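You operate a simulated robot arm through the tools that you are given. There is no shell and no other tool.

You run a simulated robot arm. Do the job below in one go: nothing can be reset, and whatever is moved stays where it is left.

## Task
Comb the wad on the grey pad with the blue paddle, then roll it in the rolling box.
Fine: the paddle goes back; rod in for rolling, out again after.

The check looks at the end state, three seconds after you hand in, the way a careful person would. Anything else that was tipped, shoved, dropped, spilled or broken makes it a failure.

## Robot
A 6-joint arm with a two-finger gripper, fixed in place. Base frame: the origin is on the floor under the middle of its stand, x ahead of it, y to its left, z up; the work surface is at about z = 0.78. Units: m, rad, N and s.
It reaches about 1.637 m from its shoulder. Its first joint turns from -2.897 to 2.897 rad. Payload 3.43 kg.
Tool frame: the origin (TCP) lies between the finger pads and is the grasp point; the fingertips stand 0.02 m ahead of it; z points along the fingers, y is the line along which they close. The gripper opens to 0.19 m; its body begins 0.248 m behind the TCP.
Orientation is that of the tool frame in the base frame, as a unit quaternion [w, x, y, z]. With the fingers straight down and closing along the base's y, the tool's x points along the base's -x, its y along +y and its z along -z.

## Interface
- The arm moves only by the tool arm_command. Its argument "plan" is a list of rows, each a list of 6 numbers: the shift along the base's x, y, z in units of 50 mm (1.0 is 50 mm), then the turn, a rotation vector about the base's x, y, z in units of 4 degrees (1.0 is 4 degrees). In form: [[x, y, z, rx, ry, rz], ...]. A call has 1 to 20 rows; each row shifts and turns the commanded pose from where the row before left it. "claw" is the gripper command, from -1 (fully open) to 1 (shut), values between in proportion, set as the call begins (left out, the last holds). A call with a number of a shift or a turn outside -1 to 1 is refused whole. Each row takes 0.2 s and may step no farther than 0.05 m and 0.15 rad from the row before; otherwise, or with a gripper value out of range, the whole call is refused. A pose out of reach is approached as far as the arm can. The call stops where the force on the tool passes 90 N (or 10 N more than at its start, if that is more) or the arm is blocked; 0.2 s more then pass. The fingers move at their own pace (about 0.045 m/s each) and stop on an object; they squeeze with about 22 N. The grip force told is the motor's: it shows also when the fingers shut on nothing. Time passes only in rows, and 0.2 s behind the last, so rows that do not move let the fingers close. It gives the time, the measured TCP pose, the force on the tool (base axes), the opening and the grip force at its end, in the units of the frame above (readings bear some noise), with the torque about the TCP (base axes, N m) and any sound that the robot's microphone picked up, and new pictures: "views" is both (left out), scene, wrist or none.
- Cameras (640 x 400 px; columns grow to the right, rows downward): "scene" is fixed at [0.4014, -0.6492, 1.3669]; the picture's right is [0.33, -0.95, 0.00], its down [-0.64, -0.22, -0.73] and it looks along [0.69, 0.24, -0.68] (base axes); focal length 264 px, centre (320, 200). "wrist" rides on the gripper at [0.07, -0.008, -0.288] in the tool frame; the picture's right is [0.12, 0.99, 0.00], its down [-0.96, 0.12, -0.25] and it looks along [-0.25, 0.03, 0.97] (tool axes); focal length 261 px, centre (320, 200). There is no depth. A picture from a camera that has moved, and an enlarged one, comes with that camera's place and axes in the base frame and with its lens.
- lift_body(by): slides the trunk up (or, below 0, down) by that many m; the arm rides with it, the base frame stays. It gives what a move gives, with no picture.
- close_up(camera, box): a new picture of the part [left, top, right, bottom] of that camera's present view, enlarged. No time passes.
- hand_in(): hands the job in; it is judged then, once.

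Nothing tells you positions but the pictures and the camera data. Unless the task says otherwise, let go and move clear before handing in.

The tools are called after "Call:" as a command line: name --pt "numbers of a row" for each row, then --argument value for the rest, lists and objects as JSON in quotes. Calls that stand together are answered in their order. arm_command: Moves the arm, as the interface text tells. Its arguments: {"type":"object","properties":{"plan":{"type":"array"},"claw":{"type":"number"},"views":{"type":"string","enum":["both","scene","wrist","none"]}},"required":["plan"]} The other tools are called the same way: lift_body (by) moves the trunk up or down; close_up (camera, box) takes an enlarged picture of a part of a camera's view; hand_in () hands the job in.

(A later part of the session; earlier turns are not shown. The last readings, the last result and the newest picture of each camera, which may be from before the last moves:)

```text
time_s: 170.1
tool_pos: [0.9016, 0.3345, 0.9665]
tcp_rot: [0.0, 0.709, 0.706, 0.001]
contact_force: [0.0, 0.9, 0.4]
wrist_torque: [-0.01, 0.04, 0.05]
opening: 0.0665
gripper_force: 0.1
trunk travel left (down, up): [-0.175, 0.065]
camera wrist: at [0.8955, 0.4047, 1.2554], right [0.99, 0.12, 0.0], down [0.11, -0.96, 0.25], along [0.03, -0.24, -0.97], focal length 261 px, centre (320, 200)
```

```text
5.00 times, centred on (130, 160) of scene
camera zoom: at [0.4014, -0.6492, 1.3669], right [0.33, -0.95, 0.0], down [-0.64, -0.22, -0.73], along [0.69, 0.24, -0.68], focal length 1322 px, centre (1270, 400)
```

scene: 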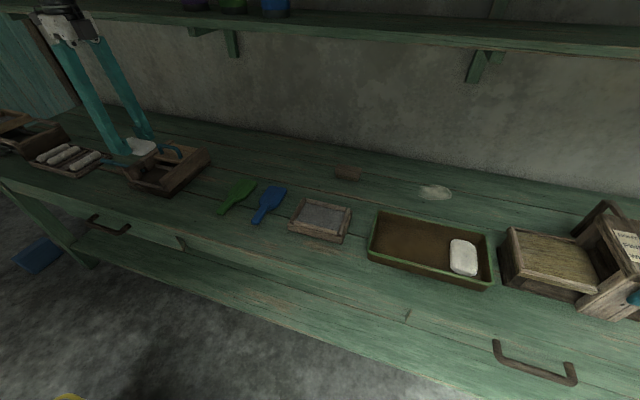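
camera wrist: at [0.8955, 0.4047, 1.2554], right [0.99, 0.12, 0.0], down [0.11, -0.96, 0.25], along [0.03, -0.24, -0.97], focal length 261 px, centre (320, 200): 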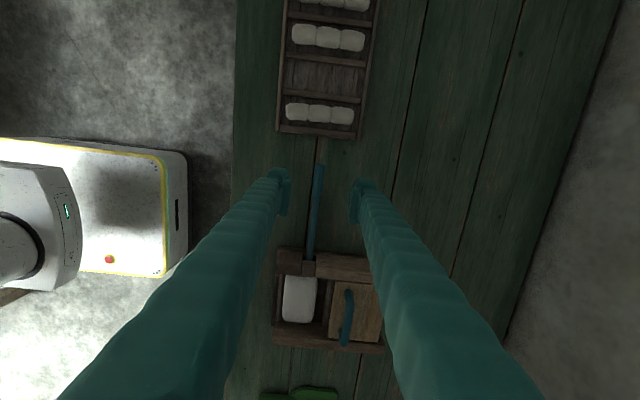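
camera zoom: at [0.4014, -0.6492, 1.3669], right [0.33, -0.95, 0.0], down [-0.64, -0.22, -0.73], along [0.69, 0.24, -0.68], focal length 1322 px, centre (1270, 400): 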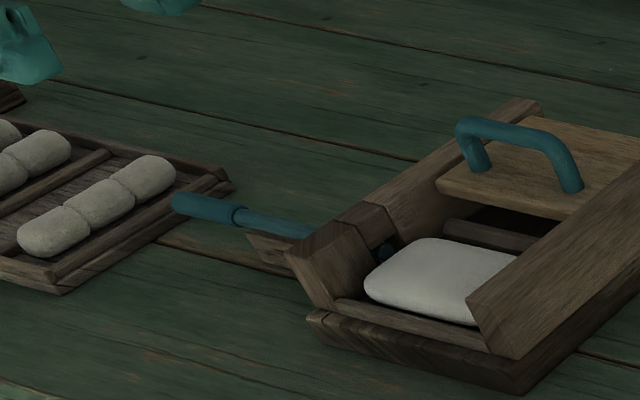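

Call:
close_up --camera "scene" --box '[105, 150, 161, 190]'

Call:
close_up --camera "wrist" --box '[270, 160, 370, 290]'

```text
10.00 times, centred on (133, 170) of scene
camera zoom: at [0.4014, -0.6492, 1.3669], right [0.33, -0.95, 0.0], down [-0.64, -0.22, -0.73], along [0.69, 0.24, -0.68], focal length 2644 px, centre (2190, 500)
```

zoom: 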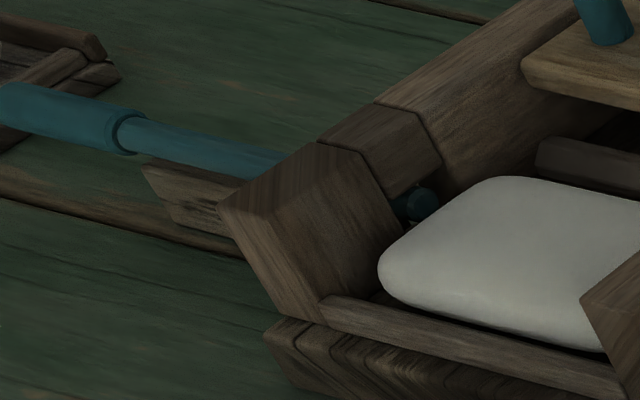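

```text
3.08 times, centred on (320, 225) of wrist
camera zoom: at [0.8955, 0.4047, 1.2554], right [0.99, 0.12, 0.0], down [0.11, -0.96, 0.25], along [0.03, -0.24, -0.97], focal length 802 px, centre (320, 123)
```

zoom: 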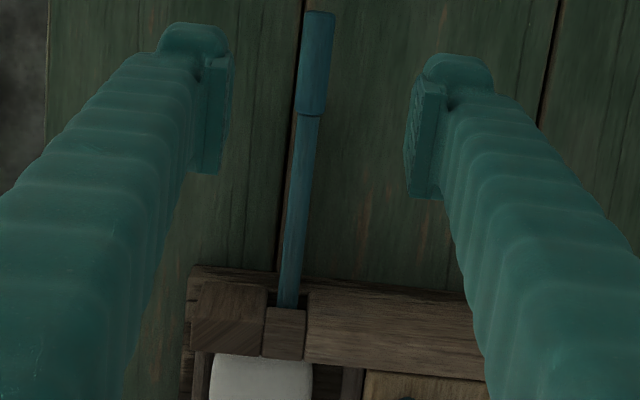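

The rod lies along y at x≈0.9025, z≈0.815; its handle spans y≈0.2985–0.3536, with a narrow support shelf under the shaft. I'll grip the handle's outer end from above.

Call:
arm_command --pt "-0.02 0.34 0 0 0 0" --pt "0 0 -0.8 0 0 0" --pt "0 0 -0.8 0 0 0" --pt "0 0 -0.7 0 0 0" --pt "0 0 0 0 0 0" --views "wrist"

Call:
close_up --camera "wrist" --box '[230, 110, 410, 290]'

Call:
close_up --camera "scene" --box '[60, 120, 160, 200]'

```text
time_s: 171.3
tool_pos: [0.9032, 0.3514, 0.8495]
tcp_rot: [-0.001, 0.708, 0.706, 0.0]
contact_force: [-0.2, -0.4, 0.0]
wrist_torque: [-0.01, 0.02, -0.01]
opening: 0.0666
gripper_force: 0.1
trunk travel left (down, up): [-0.175, 0.065]
camera wrist: at [0.8975, 0.42, 1.1383], right [0.99, 0.12, 0.0], down [0.11, -0.96, 0.25], along [0.03, -0.24, -0.97], focal length 261 px, centre (320, 200)
```

wrist: 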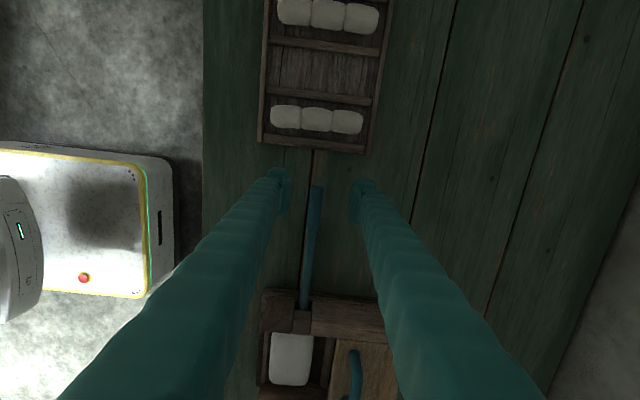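

```text
2.22 times, centred on (320, 200) of wrist
camera zoom: at [0.8975, 0.42, 1.1383], right [0.99, 0.12, 0.0], down [0.11, -0.96, 0.25], along [0.03, -0.24, -0.97], focal length 579 px, centre (320, 200)
```

zoom: 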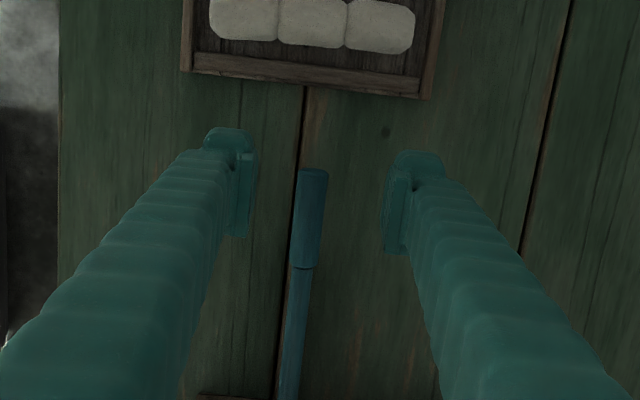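

```text
5.00 times, centred on (110, 160) of scene
camera zoom: at [0.4014, -0.6492, 1.3669], right [0.33, -0.95, 0.0], down [-0.64, -0.22, -0.73], along [0.69, 0.24, -0.68], focal length 1322 px, centre (1370, 400)
```

zoom: 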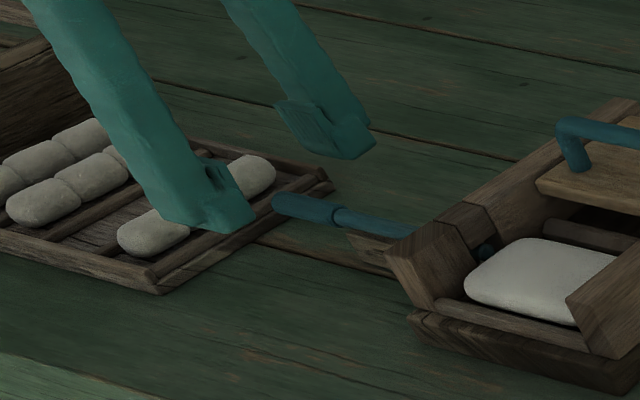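

Call:
arm_command --pt "-0.07 0 -0.25 0 0 0" --pt "0 0 -0.2 0 0 0" --pt "0 0 0 0 0 0" --views "none"

Call:
close_up --camera "wrist" --box '[250, 130, 390, 270]'

Call:
close_up --camera "scene" --box '[80, 140, 140, 190]'

```text
time_s: 172.1
tool_pos: [0.9016, 0.3507, 0.8266]
tcp_rot: [0.0, 0.709, 0.705, 0.001]
contact_force: [0.0, -0.8, 0.0]
wrist_torque: [-0.02, 0.01, 0.02]
opening: 0.0666
gripper_force: 0.0
trunk travel left (down, up): [-0.175, 0.065]
```

```text
2.86 times, centred on (320, 200) of wrist
camera zoom: at [0.8942, 0.4209, 1.1162], right [0.99, 0.12, 0.0], down [0.11, -0.96, 0.25], along [0.03, -0.24, -0.97], focal length 745 px, centre (320, 200)
```

zoom: 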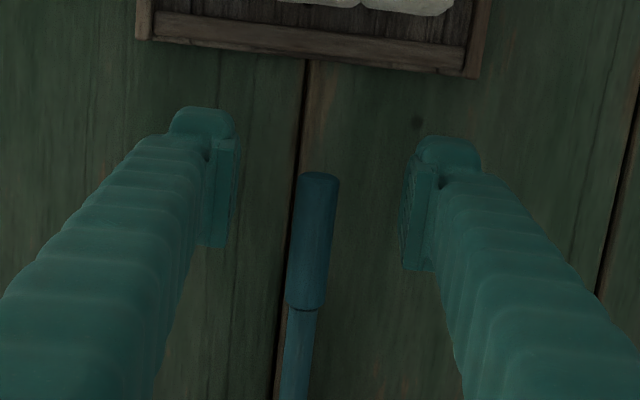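

```text
8.00 times, centred on (110, 165) of scene
camera zoom: at [0.4014, -0.6492, 1.3669], right [0.33, -0.95, 0.0], down [-0.64, -0.22, -0.73], along [0.69, 0.24, -0.68], focal length 2116 px, centre (2000, 480)
```

zoom: 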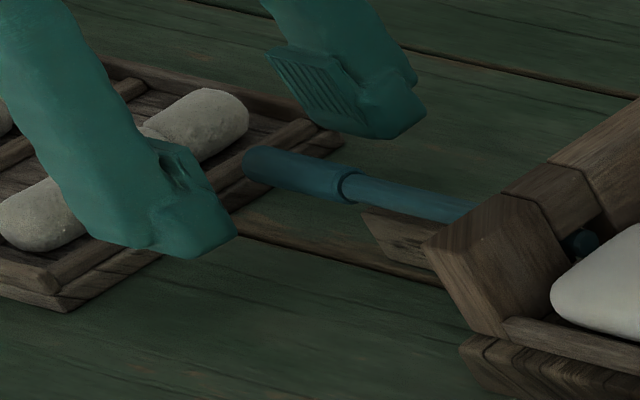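

Call:
arm_command --pt "0 0 0 0 0 0" --pt "0 0 0 0 0 0" --pt "0 0 0 0 0 0" --pt "0 0 0 0 0 0" --claw 1 --views "none"

Call:
close_up --camera "wrist" --box '[250, 130, 390, 270]'

Call:
close_up --camera "scene" --box '[80, 140, 160, 200]'

```text
time_s: 173.1
tool_pos: [0.8999, 0.3511, 0.8284]
tcp_rot: [0.0, 0.708, 0.706, 0.0]
contact_force: [-9.2, -1.6, -0.9]
wrist_torque: [0.0, 0.04, 0.01]
opening: 0.0148
gripper_force: 33.6
trunk travel left (down, up): [-0.175, 0.065]
```

```text
2.86 times, centred on (320, 200) of wrist
camera zoom: at [0.8936, 0.4211, 1.1163], right [0.99, 0.12, 0.0], down [0.11, -0.96, 0.25], along [0.03, -0.24, -0.97], focal length 745 px, centre (320, 200)
```

zoom: 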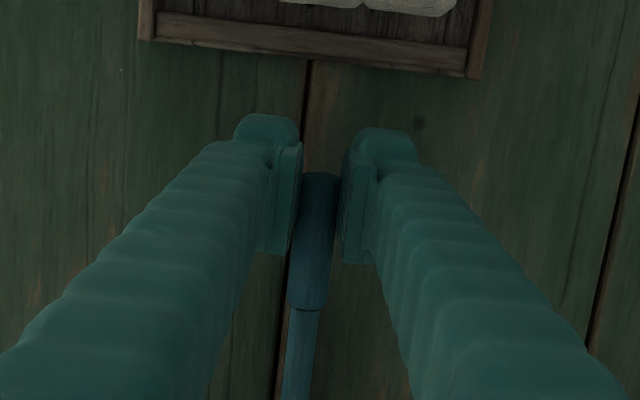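

```text
6.67 times, centred on (120, 170) of scene
camera zoom: at [0.4014, -0.6492, 1.3669], right [0.33, -0.95, 0.0], down [-0.64, -0.22, -0.73], along [0.69, 0.24, -0.68], focal length 1763 px, centre (1653, 400)
```

zoom: 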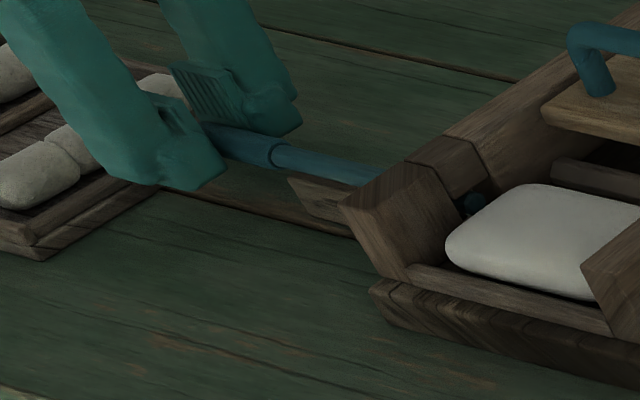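

Call:
arm_command --pt "-0.03 0 0 0 0 0" --pt "0 0 0 0 0 0" --views "none"

Call:
arm_command --pt "0 -0.15 0 0 0 0" --pt "0 -0.15 0 0 0 0" --pt "0 0 0 0 0 0" --views "none"

Call:
close_up --camera "scene" --box '[80, 140, 160, 200]'

```text
time_s: 173.7
tool_pos: [0.8993, 0.3507, 0.8273]
tcp_rot: [0.0, 0.708, 0.706, 0.001]
contact_force: [1.8, 0.7, -1.0]
wrist_torque: [-0.01, -0.02, 0.13]
opening: 0.0148
gripper_force: 45.3
trunk travel left (down, up): [-0.175, 0.065]
```

```text
time_s: 174.5
tool_pos: [0.8998, 0.3367, 0.8264]
tcp_rot: [0.0, 0.708, 0.706, 0.0]
contact_force: [18.2, 1.0, -8.9]
wrist_torque: [0.01, -0.13, 0.15]
opening: 0.0151
gripper_force: 44.7
trunk travel left (down, up): [-0.175, 0.065]
```

```text
6.67 times, centred on (120, 170) of scene
camera zoom: at [0.4014, -0.6492, 1.3669], right [0.33, -0.95, 0.0], down [-0.64, -0.22, -0.73], along [0.69, 0.24, -0.68], focal length 1763 px, centre (1653, 400)
```

zoom: 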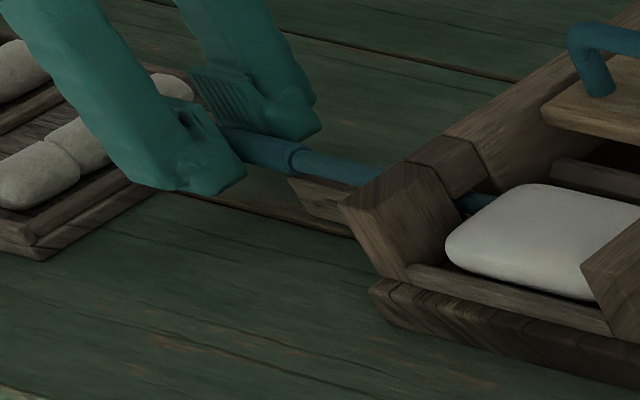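

The rod slides freely. I'll correct the small side load and keep pushing it in steps.

Call:
arm_command --pt "0.03 0 -0.015 0 0 0" --pt "0 -0.2 0 0 0 0" --pt "0 -0.2 0 0 0 0" --pt "0 0 0 0 0 0" --views "none"

Call:
close_up --camera "scene" --box '[100, 140, 180, 200]'

```text
time_s: 175.5
tool_pos: [0.9001, 0.3189, 0.8275]
tcp_rot: [0.0, 0.708, 0.706, 0.001]
contact_force: [7.9, 0.2, 0.8]
wrist_torque: [-0.08, -0.03, 0.1]
opening: 0.015
gripper_force: 44.8
trunk travel left (down, up): [-0.175, 0.065]
```

```text
6.67 times, centred on (140, 170) of scene
camera zoom: at [0.4014, -0.6492, 1.3669], right [0.33, -0.95, 0.0], down [-0.64, -0.22, -0.73], along [0.69, 0.24, -0.68], focal length 1763 px, centre (1520, 400)
```

zoom: 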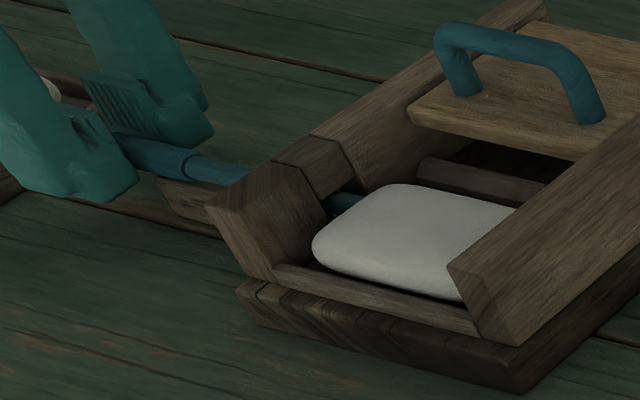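

Call:
arm_command --pt "0.015 -0.2 0 0 0 0" --pt "0 -0.2 0 0 0 0" --pt "0 -0.2 0 0 0 0" --pt "0 0 0 0 0 0" --views "none"

Call:
close_up --camera "scene" --box '[100, 140, 180, 200]'

Call:
close_up --camera "wrist" --box '[230, 130, 430, 350]'

```text
time_s: 176.5
tool_pos: [0.9007, 0.2873, 0.8269]
tcp_rot: [-0.002, 0.708, 0.706, 0.0]
contact_force: [-38.9, 0.6, -1.9]
wrist_torque: [0.17, 0.31, 0.01]
opening: 0.0151
gripper_force: 44.6
trunk travel left (down, up): [-0.175, 0.065]
```

```text
6.67 times, centred on (140, 170) of scene
camera zoom: at [0.4014, -0.6492, 1.3669], right [0.33, -0.95, 0.0], down [-0.64, -0.22, -0.73], along [0.69, 0.24, -0.68], focal length 1763 px, centre (1520, 400)
```

zoom: 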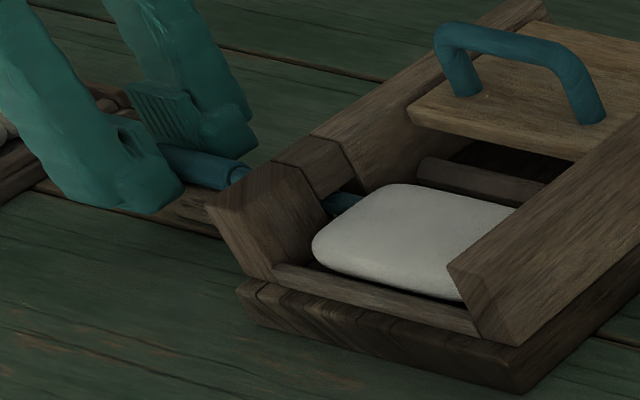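

```text
1.82 times, centred on (330, 240) of wrist
camera zoom: at [0.8944, 0.3575, 1.1163], right [0.99, 0.12, 0.0], down [0.11, -0.96, 0.25], along [0.03, -0.24, -0.97], focal length 474 px, centre (302, 127)
```

zoom: 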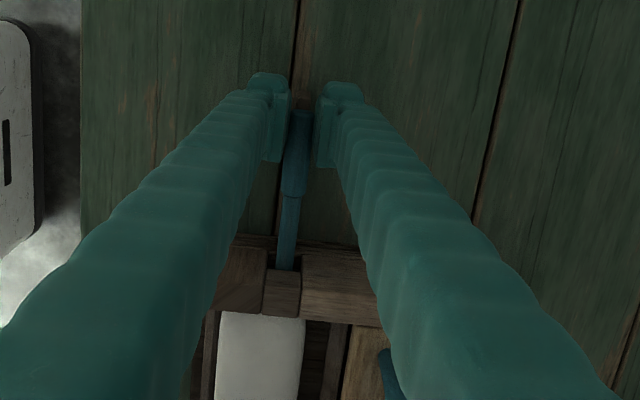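

Call:
arm_command --pt "-0.03 0 0 0 0 0" --pt "0 0 0 0 0 0" --views "none"

```text
time_s: 177.1
tool_pos: [0.8996, 0.2879, 0.8263]
tcp_rot: [0.0, 0.708, 0.706, 0.001]
contact_force: [-36.7, 0.1, -7.3]
wrist_torque: [-0.19, 0.25, -0.05]
opening: 0.0148
gripper_force: 44.7
trunk travel left (down, up): [-0.175, 0.065]
```

Call:
arm_command --pt "-0.04 0 0.015 0 0 0" --pt "0 0 0 0 0 0" --views "none"

Call:
close_up --camera "wrist" --box '[270, 150, 370, 270]'

```text
time_s: 177.7
tool_pos: [0.8992, 0.2861, 0.8276]
tcp_rot: [0.0, 0.708, 0.706, 0.001]
contact_force: [-16.9, -0.9, -16.3]
wrist_torque: [0.05, 0.11, 0.06]
opening: 0.015
gripper_force: 45.1
trunk travel left (down, up): [-0.175, 0.065]
```

```text
3.33 times, centred on (320, 210) of wrist
camera zoom: at [0.8932, 0.3571, 1.1164], right [0.99, 0.12, 0.0], down [0.11, -0.96, 0.25], along [0.03, -0.24, -0.97], focal length 869 px, centre (320, 167)
```

zoom: 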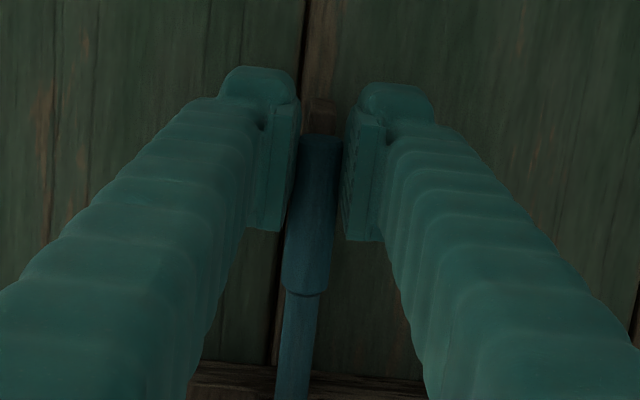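

Call:
arm_command --pt "-0.02 0 -0.02 0 0 0" --pt "0 0 0 0 0 0" --views "none"

Call:
arm_command --pt "0 -0.15 0 0 0 0" --pt "0 -0.15 0 0 0 0" --pt "0 0 0 0 0 0" --views "none"

```text
time_s: 178.3
tool_pos: [0.8994, 0.2869, 0.8263]
tcp_rot: [0.001, 0.709, 0.706, 0.002]
contact_force: [6.0, 0.1, -8.1]
wrist_torque: [-0.08, -0.07, 0.2]
opening: 0.015
gripper_force: 44.9
trunk travel left (down, up): [-0.175, 0.065]
```

```text
time_s: 179.1
tool_pos: [0.9, 0.2723, 0.8271]
tcp_rot: [0.001, 0.708, 0.706, 0.001]
contact_force: [23.7, -0.3, -3.0]
wrist_torque: [-0.01, -0.16, 0.15]
opening: 0.0149
gripper_force: 45.2
trunk travel left (down, up): [-0.175, 0.065]
```

Call:
arm_command --pt "0.02 0 -0.01 0 0 0" --pt "0 -0.15 0 0 0 0" --pt "0 -0.15 0 0 0 0" --pt "0 0 0 0 0 0" --views "none"

Call:
close_up --camera "wrist" --box '[270, 150, 370, 290]'

Call:
close_up --camera "scene" --box '[100, 140, 180, 200]'

```text
time_s: 180.1
tool_pos: [0.9007, 0.2569, 0.8283]
tcp_rot: [0.0, 0.708, 0.706, 0.0]
contact_force: [34.8, 0.2, 5.2]
wrist_torque: [-0.01, -0.29, 0.24]
opening: 0.0151
gripper_force: 44.7
trunk travel left (down, up): [-0.175, 0.065]
```

```text
2.86 times, centred on (320, 220) of wrist
camera zoom: at [0.8929, 0.3269, 1.1164], right [0.99, 0.12, 0.0], down [0.11, -0.96, 0.25], along [0.03, -0.24, -0.97], focal length 745 px, centre (320, 143)
```

zoom: 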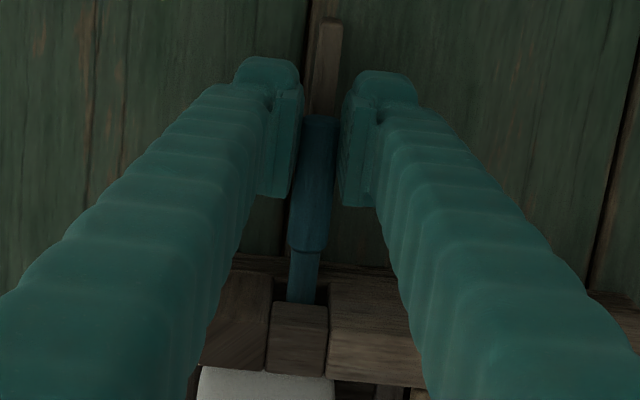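

```text
6.67 times, centred on (140, 170) of scene
camera zoom: at [0.4014, -0.6492, 1.3669], right [0.33, -0.95, 0.0], down [-0.64, -0.22, -0.73], along [0.69, 0.24, -0.68], focal length 1763 px, centre (1520, 400)
```

zoom: 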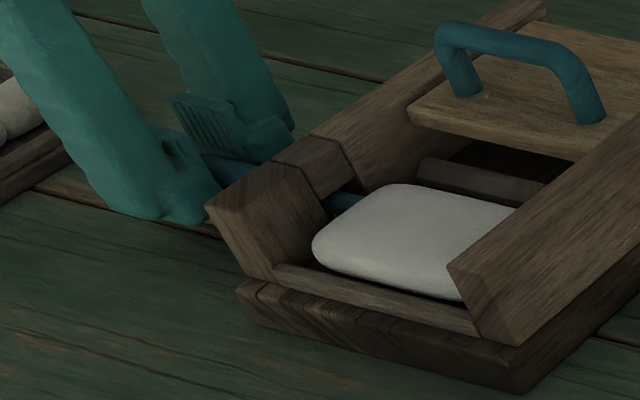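

Call:
arm_command --pt "0.025 0 0 0 0 0" --pt "0 -0.1 0 0 0 0" --pt "0 -0.1 0 0 0 0" --pt "0 0 0 0 0 0" --views "none"

Call:
close_up --camera "wrist" --box '[270, 150, 370, 290]'

```text
time_s: 181.1
tool_pos: [0.9004, 0.246, 0.828]
tcp_rot: [0.0, 0.708, 0.706, 0.002]
contact_force: [27.4, -0.3, 17.4]
wrist_torque: [-0.03, -0.21, 0.19]
opening: 0.015
gripper_force: 45.2
trunk travel left (down, up): [-0.175, 0.065]
```

```text
2.86 times, centred on (320, 220) of wrist
camera zoom: at [0.893, 0.3165, 1.1164], right [0.99, 0.12, 0.0], down [0.11, -0.96, 0.25], along [0.03, -0.24, -0.97], focal length 745 px, centre (320, 143)
```

zoom: 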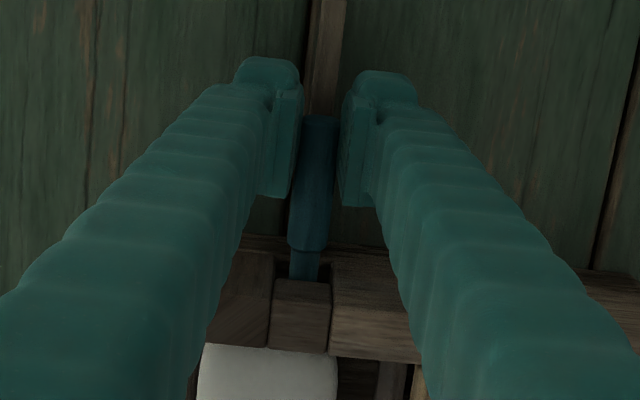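

Call:
arm_command --pt "0.02 0 0.012 0 0 0" --pt "0 -0.1 0 0 0 0" --pt "0 0 0 0 0 0" --views "none"

Call:
arm_command --pt "0 -0.1 0 0 0 0" --pt "0 0 0 0 0 0" --views "none"

Call:
close_up --camera "wrist" --box '[270, 150, 370, 290]'

Call:
close_up --camera "scene" --box '[100, 140, 180, 200]'

```text
time_s: 181.9
tool_pos: [0.899, 0.2414, 0.8267]
tcp_rot: [0.0, 0.708, 0.706, 0.001]
contact_force: [11.1, -0.2, 13.8]
wrist_torque: [0.03, -0.11, 0.14]
opening: 0.0149
gripper_force: 44.8
trunk travel left (down, up): [-0.175, 0.065]
```

```text
time_s: 182.5
tool_pos: [0.9002, 0.2375, 0.8277]
tcp_rot: [-0.001, 0.708, 0.706, 0.0]
contact_force: [-0.3, 5.8, 10.0]
wrist_torque: [-0.05, 0.01, 0.14]
opening: 0.0148
gripper_force: 45.3
trunk travel left (down, up): [-0.175, 0.065]
```

```text
2.86 times, centred on (320, 220) of wrist
camera zoom: at [0.8937, 0.3074, 1.1163], right [0.99, 0.12, 0.0], down [0.11, -0.96, 0.25], along [0.03, -0.24, -0.97], focal length 745 px, centre (320, 143)
```

zoom: 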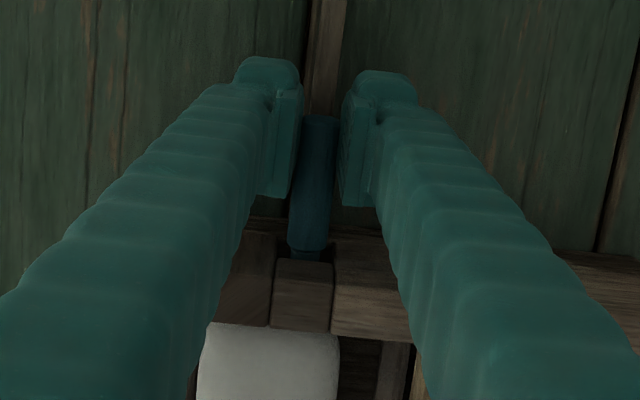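

```text
6.67 times, centred on (140, 170) of scene
camera zoom: at [0.4014, -0.6492, 1.3669], right [0.33, -0.95, 0.0], down [-0.64, -0.22, -0.73], along [0.69, 0.24, -0.68], focal length 1763 px, centre (1520, 400)
```

zoom: 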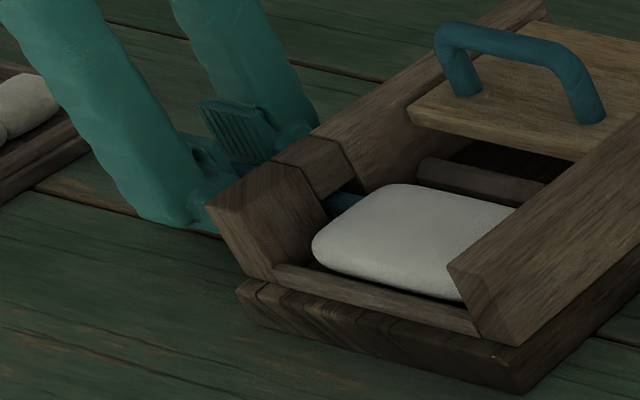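

The rod is now at its inner stop (first resistance along y). Release and rise, then look at the box.

Call:
arm_command --pt "0 0 0 0 0 0" --pt "0 0 0 0 0 0" --pt "0 0 0 0 0 0" --pt "0 0 0 0 0 0" --claw 0.4 --views "none"

Call:
arm_command --pt "0 0.1 0.5 0 0 0" --pt "0 0 0.8 0 0 0" --pt "0 0 0.8 0 0 0" --pt "0 0 0.7 0 0 0" --pt "0 0 0 0 0 0" --views "wrist"

Call:
close_up --camera "wrist" --box '[240, 180, 440, 360]'

Call:
close_up --camera "scene" --box '[100, 130, 210, 210]'

```text
time_s: 183.5
tool_pos: [0.9013, 0.2372, 0.8281]
tcp_rot: [-0.001, 0.709, 0.706, 0.001]
contact_force: [0.4, 0.8, -0.8]
wrist_torque: [-0.03, 0.02, 0.0]
opening: 0.0572
gripper_force: 0.1
trunk travel left (down, up): [-0.175, 0.065]
```

```text
time_s: 184.7
tool_pos: [0.9001, 0.242, 0.9667]
tcp_rot: [0.001, 0.709, 0.706, 0.0]
contact_force: [0.0, 0.4, 0.7]
wrist_torque: [0.01, -0.03, -0.02]
opening: 0.0571
gripper_force: 0.0
trunk travel left (down, up): [-0.175, 0.065]
camera wrist: at [0.8925, 0.3117, 1.2565], right [0.99, 0.12, 0.0], down [0.11, -0.96, 0.25], along [0.03, -0.24, -0.97], focal length 261 px, centre (320, 200)
```

wrist: 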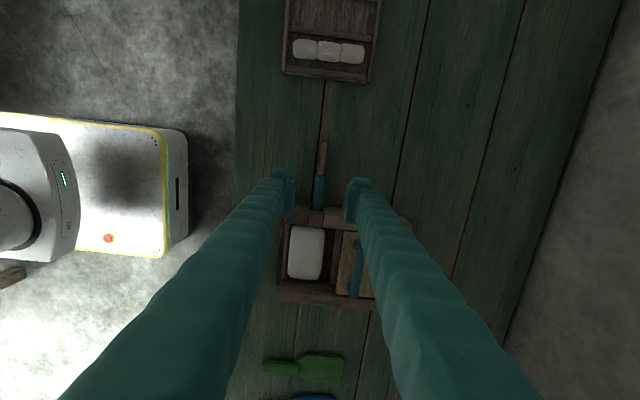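

```text
2.22 times, centred on (340, 270) of wrist
camera zoom: at [0.8925, 0.3117, 1.2565], right [0.99, 0.12, 0.0], down [0.11, -0.96, 0.25], along [0.03, -0.24, -0.97], focal length 579 px, centre (276, 44)
```

zoom: 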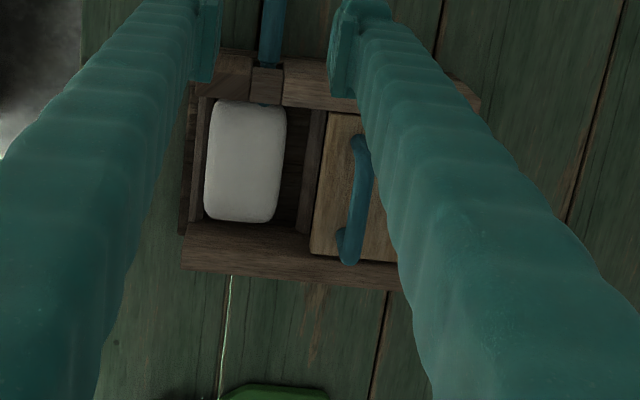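

```text
5.00 times, centred on (155, 170) of scene
camera zoom: at [0.4014, -0.6492, 1.3669], right [0.33, -0.95, 0.0], down [-0.64, -0.22, -0.73], along [0.69, 0.24, -0.68], focal length 1322 px, centre (1145, 350)
```

zoom: 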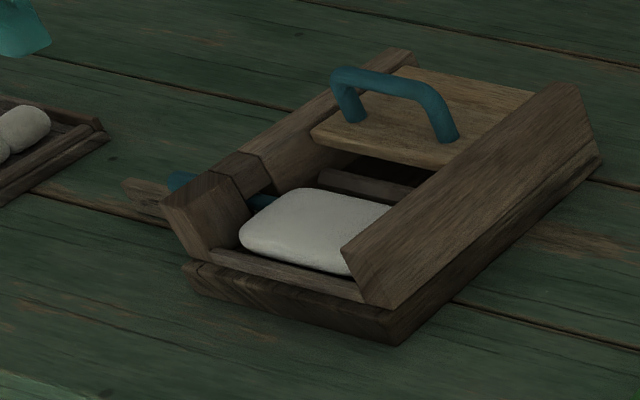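

The rod now runs through the wad. Next I grip the pusher's handle bar at about (0.976, 0.105, 0.88).

Call:
arm_command --pt "0.378 -0.683 0 0 0 0" --pt "0.378 -0.683 0 0 0 0" --pt "0.378 -0.683 0 0 0 0" --pt "0.378 -0.683 0 0 0 0" --pt "0 0 -0.7 0 0 0" --pt "0 0 -0.4 0 0 0" --pt "0 0 0 0 0 0" --views "wrist"

Call:
close_up --camera "wrist" --box '[230, 110, 410, 290]'

Call:
close_up --camera "scene" --box '[110, 110, 220, 210]'

```text
time_s: 186.3
tool_pos: [0.9756, 0.1029, 0.9098]
tcp_rot: [-0.001, 0.708, 0.706, 0.001]
contact_force: [-0.6, 0.9, 0.1]
wrist_torque: [-0.01, -0.01, 0.0]
opening: 0.057
gripper_force: 0.0
trunk travel left (down, up): [-0.175, 0.065]
camera wrist: at [0.9697, 0.1727, 1.1995], right [0.99, 0.12, 0.0], down [0.11, -0.96, 0.25], along [0.03, -0.24, -0.97], focal length 261 px, centre (320, 200)
```

wrist: 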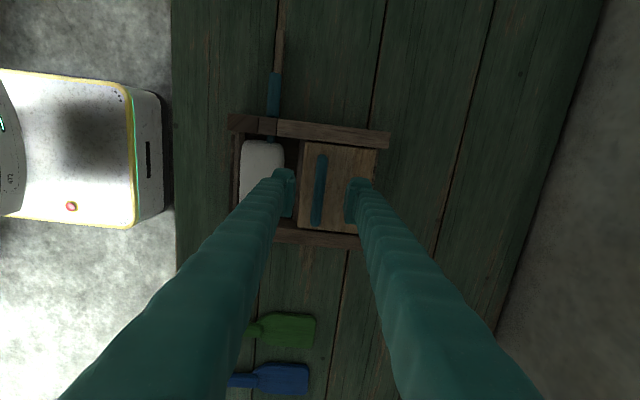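

```text
2.22 times, centred on (320, 200) of wrist
camera zoom: at [0.9697, 0.1727, 1.1995], right [0.99, 0.12, 0.0], down [0.11, -0.96, 0.25], along [0.03, -0.24, -0.97], focal length 579 px, centre (320, 200)
```

zoom: 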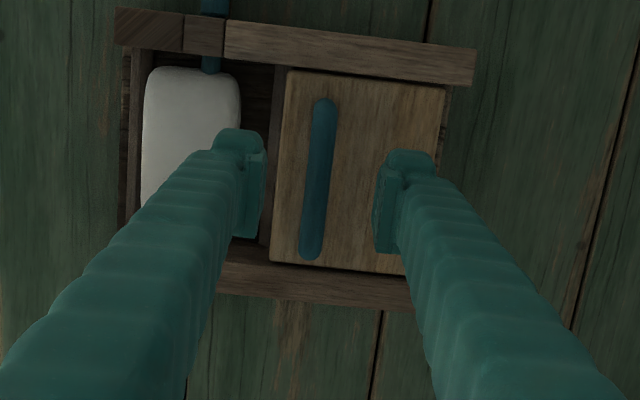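

```text
4.00 times, centred on (165, 160) of scene
camera zoom: at [0.4014, -0.6492, 1.3669], right [0.33, -0.95, 0.0], down [-0.64, -0.22, -0.73], along [0.69, 0.24, -0.68], focal length 1058 px, centre (940, 360)
```

zoom: 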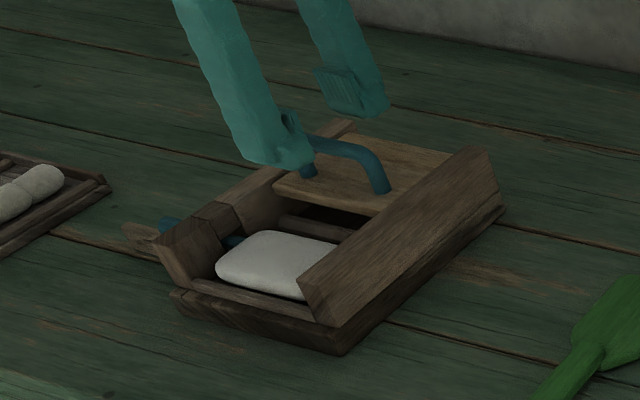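

Call:
arm_command --pt "0 0 -0.4 0 0 0" --pt "0 0 -0.2 0 0 0" --pt "0 0 0 0 0 0" --views "none"

Call:
arm_command --pt "0 0 0 0 0 0" --pt "0 0 0 0 0 0" --pt "0 0 0 0 0 0" --pt "0 0 0 0 0 0" --claw 1 --views "none"

Call:
close_up --camera "scene" --box '[110, 110, 220, 210]'

Call:
close_up --camera "wrist" --box '[230, 110, 410, 290]'

```text
time_s: 187.1
tool_pos: [0.9771, 0.1053, 0.88]
tcp_rot: [-0.001, 0.708, 0.706, 0.0]
contact_force: [-0.4, 0.3, -1.3]
wrist_torque: [-0.02, -0.01, 0.0]
opening: 0.0571
gripper_force: 0.1
trunk travel left (down, up): [-0.175, 0.065]
```

```text
time_s: 188.1
tool_pos: [0.9759, 0.1037, 0.8814]
tcp_rot: [-0.001, 0.708, 0.706, 0.0]
contact_force: [-13.1, -1.2, -2.1]
wrist_torque: [0.01, -0.03, 0.34]
opening: 0.0092
gripper_force: 36.7
trunk travel left (down, up): [-0.175, 0.065]
```

```text
4.00 times, centred on (165, 160) of scene
camera zoom: at [0.4014, -0.6492, 1.3669], right [0.33, -0.95, 0.0], down [-0.64, -0.22, -0.73], along [0.69, 0.24, -0.68], focal length 1058 px, centre (940, 360)
```

zoom: 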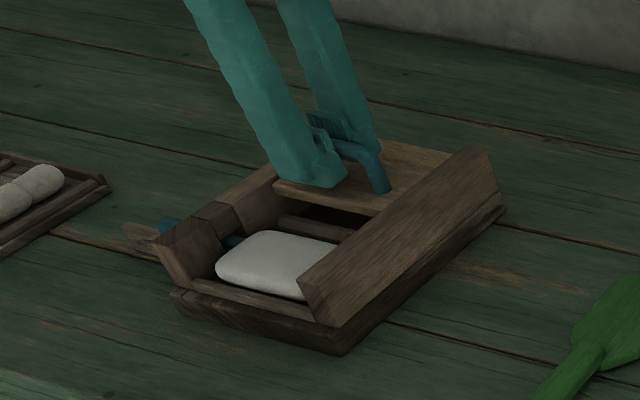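

```text
2.22 times, centred on (320, 200) of wrist
camera zoom: at [0.9691, 0.1747, 1.1694], right [0.99, 0.12, 0.0], down [0.11, -0.96, 0.25], along [0.03, -0.24, -0.97], focal length 579 px, centre (320, 200)
```

zoom: 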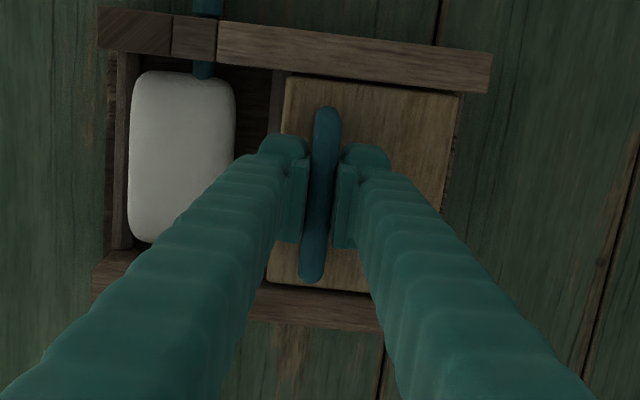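

Handle gripped. Now draw the pusher toward the front (−x) in small steps, watching forces.

Call:
arm_command --pt "-0.1 0 0 0 0 0" --pt "-0.1 0 0 0 0 0" --pt "0 0 0 0 0 0" --views "none"

Call:
close_up --camera "scene" --box '[110, 110, 220, 210]'

```text
time_s: 188.9
tool_pos: [0.9669, 0.1045, 0.88]
tcp_rot: [-0.002, 0.709, 0.706, 0.0]
contact_force: [-0.2, -0.9, -22.7]
wrist_torque: [0.04, -0.02, 0.51]
opening: 0.0093
gripper_force: 42.9
trunk travel left (down, up): [-0.175, 0.065]
```

```text
4.00 times, centred on (165, 160) of scene
camera zoom: at [0.4014, -0.6492, 1.3669], right [0.33, -0.95, 0.0], down [-0.64, -0.22, -0.73], along [0.69, 0.24, -0.68], focal length 1058 px, centre (940, 360)
```

zoom: 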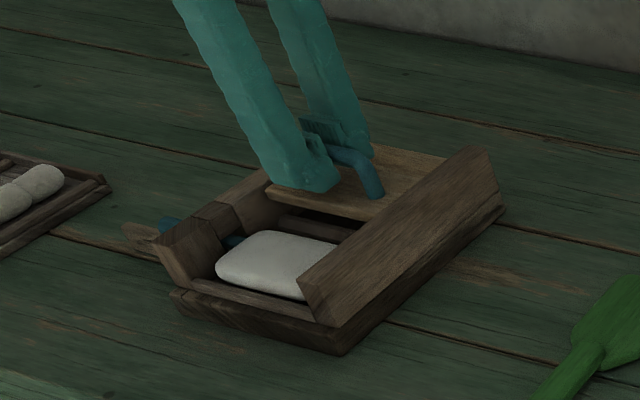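

Call:
arm_command --pt "0 0 -0.02 0 0 0" --pt "-0.1 0 -0.01 0 0 0" --pt "-0.1 0 -0.01 0 0 0" --pt "0 0 0 0 0 0" --views "none"

```text
time_s: 189.9
tool_pos: [0.9561, 0.1047, 0.88]
tcp_rot: [0.0, 0.709, 0.706, 0.002]
contact_force: [0.4, -5.2, 5.9]
wrist_torque: [-0.17, -0.01, 0.54]
opening: 0.0093
gripper_force: 42.7
trunk travel left (down, up): [-0.175, 0.065]
```

Call:
arm_command --pt "-0.1 0 0 0 0 0" --pt "-0.1 0 0 0 0 0" --pt "-0.1 0 0 0 0 0" --pt "0 0 0 0 0 0" --views "none"

Call:
close_up --camera "scene" --box '[110, 110, 220, 210]'

```text
time_s: 190.9
tool_pos: [0.9405, 0.1055, 0.8799]
tcp_rot: [-0.001, 0.708, 0.706, 0.001]
contact_force: [0.7, -8.8, 9.8]
wrist_torque: [-0.03, -0.04, 0.54]
opening: 0.0091
gripper_force: 43.2
trunk travel left (down, up): [-0.175, 0.065]
```

```text
4.00 times, centred on (165, 160) of scene
camera zoom: at [0.4014, -0.6492, 1.3669], right [0.33, -0.95, 0.0], down [-0.64, -0.22, -0.73], along [0.69, 0.24, -0.68], focal length 1058 px, centre (940, 360)
```

zoom: 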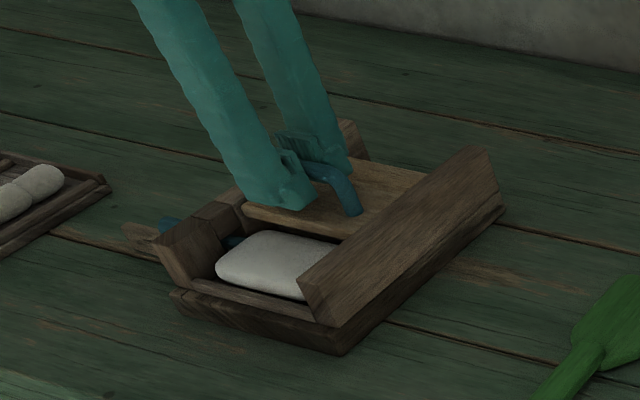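

Call:
arm_command --pt "0 -0.01 0.01 0 0 0" --pt "-0.1 0 0 0 0 0" --pt "-0.1 0 0 0 0 0" --pt "-0.1 0 0 0 0 0" --pt "0 0 0 0 0 0" --views "none"

Call:
arm_command --pt "-0.1 0 0 0 0 0" --pt "-0.1 0 0 0 0 0" --pt "0 0 0 0 0 0" --views "none"

Call:
close_up --camera "scene" --box '[110, 110, 220, 210]'

```text
time_s: 192.1
tool_pos: [0.9259, 0.1045, 0.88]
tcp_rot: [0.0, 0.708, 0.706, 0.001]
contact_force: [-0.4, -4.2, 5.7]
wrist_torque: [0.07, -0.02, 0.42]
opening: 0.0091
gripper_force: 43.0
trunk travel left (down, up): [-0.175, 0.065]
```

```text
time_s: 192.9
tool_pos: [0.9127, 0.105, 0.8789]
tcp_rot: [-0.001, 0.708, 0.706, 0.0]
contact_force: [0.0, 5.3, 9.2]
wrist_torque: [-0.11, -0.05, 0.48]
opening: 0.009
gripper_force: 43.2
trunk travel left (down, up): [-0.175, 0.065]
```

```text
4.00 times, centred on (165, 160) of scene
camera zoom: at [0.4014, -0.6492, 1.3669], right [0.33, -0.95, 0.0], down [-0.64, -0.22, -0.73], along [0.69, 0.24, -0.68], focal length 1058 px, centre (940, 360)
```

zoom: 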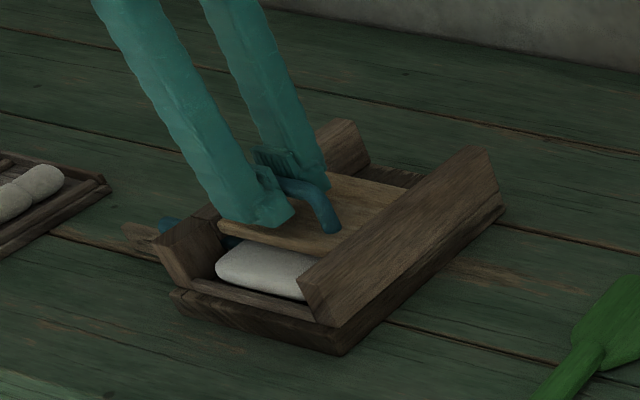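

Call:
arm_command --pt "-0.1 0 0.01 0 0 0" --pt "-0.1 0 0 0 0 0" --pt "0 0 0 0 0 0" --views "none"

Call:
arm_command --pt "-0.1 0 0 0 0 0" --pt "-0.1 0 0 0 0 0" --pt "0 0 0 0 0 0" --views "none"

Call:
close_up --camera "scene" --box '[110, 110, 220, 210]'

```text
time_s: 193.7
tool_pos: [0.9065, 0.1051, 0.8798]
tcp_rot: [0.0, 0.708, 0.706, 0.0]
contact_force: [0.1, 20.0, -1.6]
wrist_torque: [0.19, 0.07, 0.51]
opening: 0.0093
gripper_force: 42.3
trunk travel left (down, up): [-0.175, 0.065]
```

```text
time_s: 194.5
tool_pos: [0.8959, 0.1041, 0.8796]
tcp_rot: [-0.001, 0.708, 0.706, 0.0]
contact_force: [-0.3, 32.2, -15.1]
wrist_torque: [0.41, -0.02, 0.46]
opening: 0.0092
gripper_force: 42.4
trunk travel left (down, up): [-0.175, 0.065]
```

```text
4.00 times, centred on (165, 160) of scene
camera zoom: at [0.4014, -0.6492, 1.3669], right [0.33, -0.95, 0.0], down [-0.64, -0.22, -0.73], along [0.69, 0.24, -0.68], focal length 1058 px, centre (940, 360)
```

zoom: 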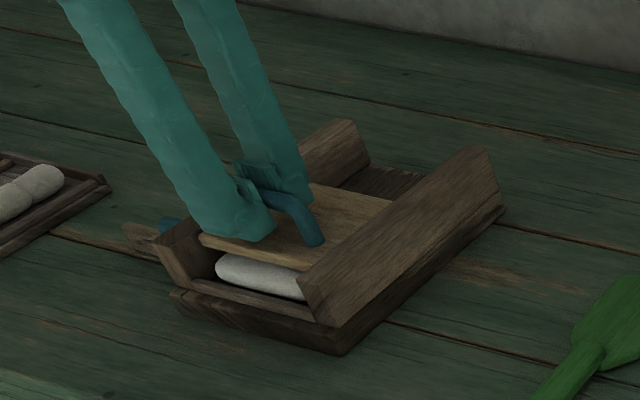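

Call:
arm_command --pt "0 0.025 -0.012 0 0 0" --pt "0 0 0 0 0 0" --views "none"

Call:
arm_command --pt "-0.1 0 0 0 0 0" --pt "-0.1 0 0 0 0 0" --pt "0 0 0 0 0 0" --views "none"

Call:
close_up --camera "scene" --box '[110, 110, 220, 210]'

```text
time_s: 195.1
tool_pos: [0.895, 0.1038, 0.8795]
tcp_rot: [0.0, 0.708, 0.706, 0.001]
contact_force: [0.4, 22.4, -17.4]
wrist_torque: [0.0, -0.02, 0.61]
opening: 0.0094
gripper_force: 42.4
trunk travel left (down, up): [-0.175, 0.065]
```

```text
time_s: 195.9
tool_pos: [0.8867, 0.1062, 0.8798]
tcp_rot: [-0.001, 0.709, 0.705, 0.001]
contact_force: [0.6, 10.6, -6.6]
wrist_torque: [-0.32, 0.03, 0.62]
opening: 0.0094
gripper_force: 42.5
trunk travel left (down, up): [-0.175, 0.065]
```

```text
4.00 times, centred on (165, 160) of scene
camera zoom: at [0.4014, -0.6492, 1.3669], right [0.33, -0.95, 0.0], down [-0.64, -0.22, -0.73], along [0.69, 0.24, -0.68], focal length 1058 px, centre (940, 360)
```

zoom: 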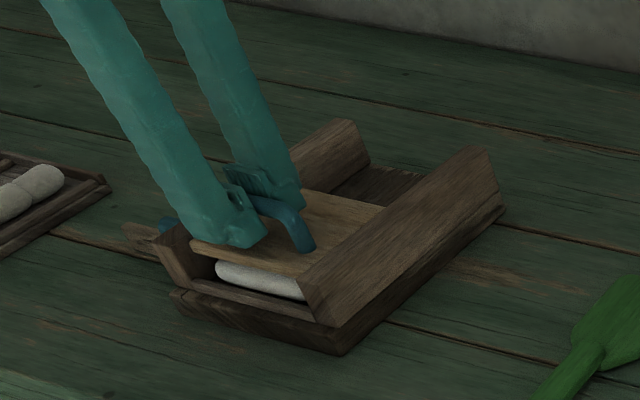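

Call:
arm_command --pt "-0.1 0.01 0 0 0 0" --pt "-0.1 0 0 0 0 0" --pt "0 0 0 0 0 0" --views "none"

Call:
close_up --camera "scene" --box '[110, 110, 220, 210]'

```text
time_s: 196.7
tool_pos: [0.8802, 0.1046, 0.88]
tcp_rot: [0.0, 0.708, 0.706, 0.002]
contact_force: [42.1, -12.9, -7.2]
wrist_torque: [-0.19, 0.04, 0.56]
opening: 0.0094
gripper_force: 42.7
trunk travel left (down, up): [-0.175, 0.065]
```

```text
4.00 times, centred on (165, 160) of scene
camera zoom: at [0.4014, -0.6492, 1.3669], right [0.33, -0.95, 0.0], down [-0.64, -0.22, -0.73], along [0.69, 0.24, -0.68], focal length 1058 px, centre (940, 360)
```

zoom: 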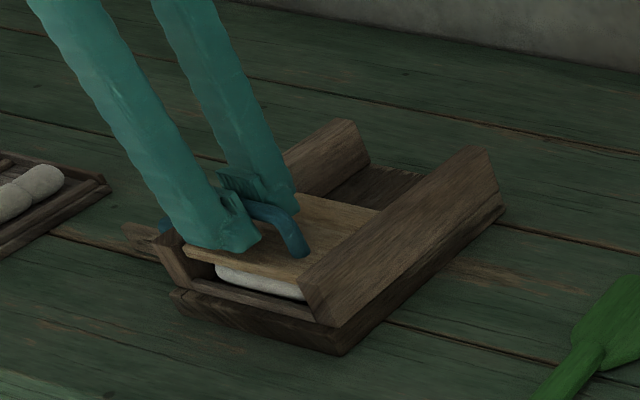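

Front stop reached. Now push it back to the rear and check the wad.

Call:
arm_command --pt "0.1 0.01 0 0 0 0" --pt "0.15 0 0 0 0 0" --pt "0.2 0 0 0 0 0" --pt "0.2 0 0 0 0 0" --pt "0 0 0 0 0 0" --views "none"

Call:
arm_command --pt "0.2 0 0 0 0 0" --pt "0.2 0 0 0 0 0" --pt "0.2 0 0 0 0 0" --pt "0.2 0 0 0 0 0" --pt "0 0 0 0 0 0" --views "none"

Call:
close_up --camera "scene" --box '[110, 110, 220, 210]'

```text
time_s: 197.9
tool_pos: [0.9091, 0.1055, 0.8786]
tcp_rot: [-0.001, 0.709, 0.706, 0.001]
contact_force: [-0.6, -36.6, -7.6]
wrist_torque: [0.06, -0.02, 0.5]
opening: 0.0092
gripper_force: 43.4
trunk travel left (down, up): [-0.175, 0.065]
```

```text
time_s: 199.1
tool_pos: [0.9494, 0.1055, 0.8801]
tcp_rot: [-0.001, 0.708, 0.706, 0.002]
contact_force: [-0.6, -26.9, -7.2]
wrist_torque: [0.07, 0.0, 0.48]
opening: 0.0092
gripper_force: 43.2
trunk travel left (down, up): [-0.175, 0.065]
```

```text
4.00 times, centred on (165, 160) of scene
camera zoom: at [0.4014, -0.6492, 1.3669], right [0.33, -0.95, 0.0], down [-0.64, -0.22, -0.73], along [0.69, 0.24, -0.68], focal length 1058 px, centre (940, 360)
```

zoom: 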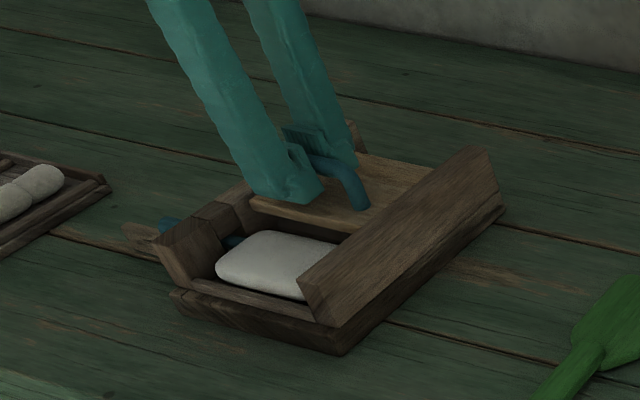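

Call:
arm_command --pt "0.2 -0.03 0.008 0 0 0" --pt "0.2 0 0 0 0 0" --pt "0.1 0 0 0 0 0" --pt "0 0 0 0 0 0" --views "none"

Call:
close_up --camera "scene" --box '[120, 140, 190, 195]'

Call:
close_up --camera "wrist" --box '[220, 90, 420, 290]'

```text
time_s: 200.1
tool_pos: [0.975, 0.1054, 0.8807]
tcp_rot: [-0.002, 0.708, 0.706, 0.002]
contact_force: [0.0, -3.0, -16.1]
wrist_torque: [0.17, -0.02, 0.48]
opening: 0.0091
gripper_force: 43.0
trunk travel left (down, up): [-0.175, 0.065]
```

```text
7.27 times, centred on (155, 168) of scene
camera zoom: at [0.4014, -0.6492, 1.3669], right [0.33, -0.95, 0.0], down [-0.64, -0.22, -0.73], along [0.69, 0.24, -0.68], focal length 1923 px, centre (1520, 436)
```

zoom: 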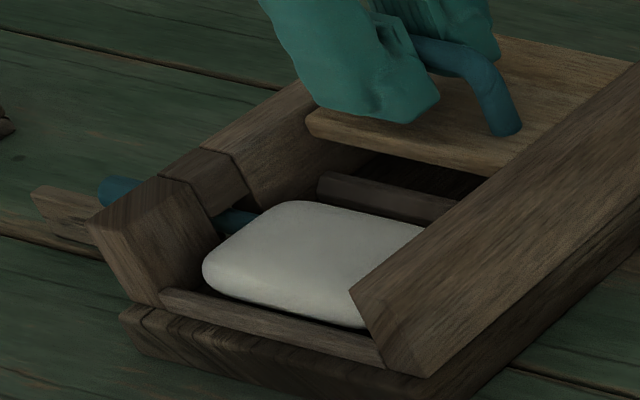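

```text
2.00 times, centred on (320, 190) of wrist
camera zoom: at [0.9682, 0.1756, 1.1697], right [0.99, 0.12, 0.0], down [0.11, -0.96, 0.24], along [0.03, -0.24, -0.97], focal length 521 px, centre (320, 220)
```

zoom: 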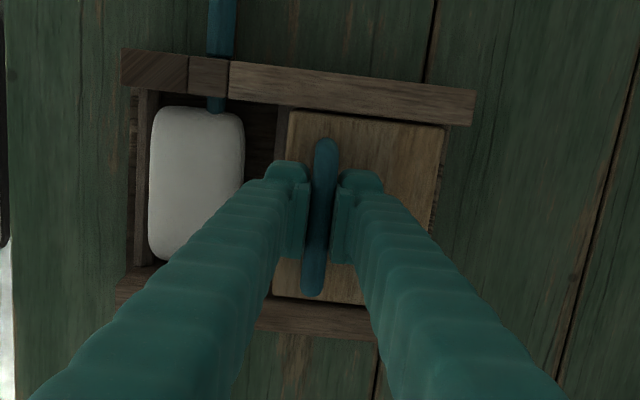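

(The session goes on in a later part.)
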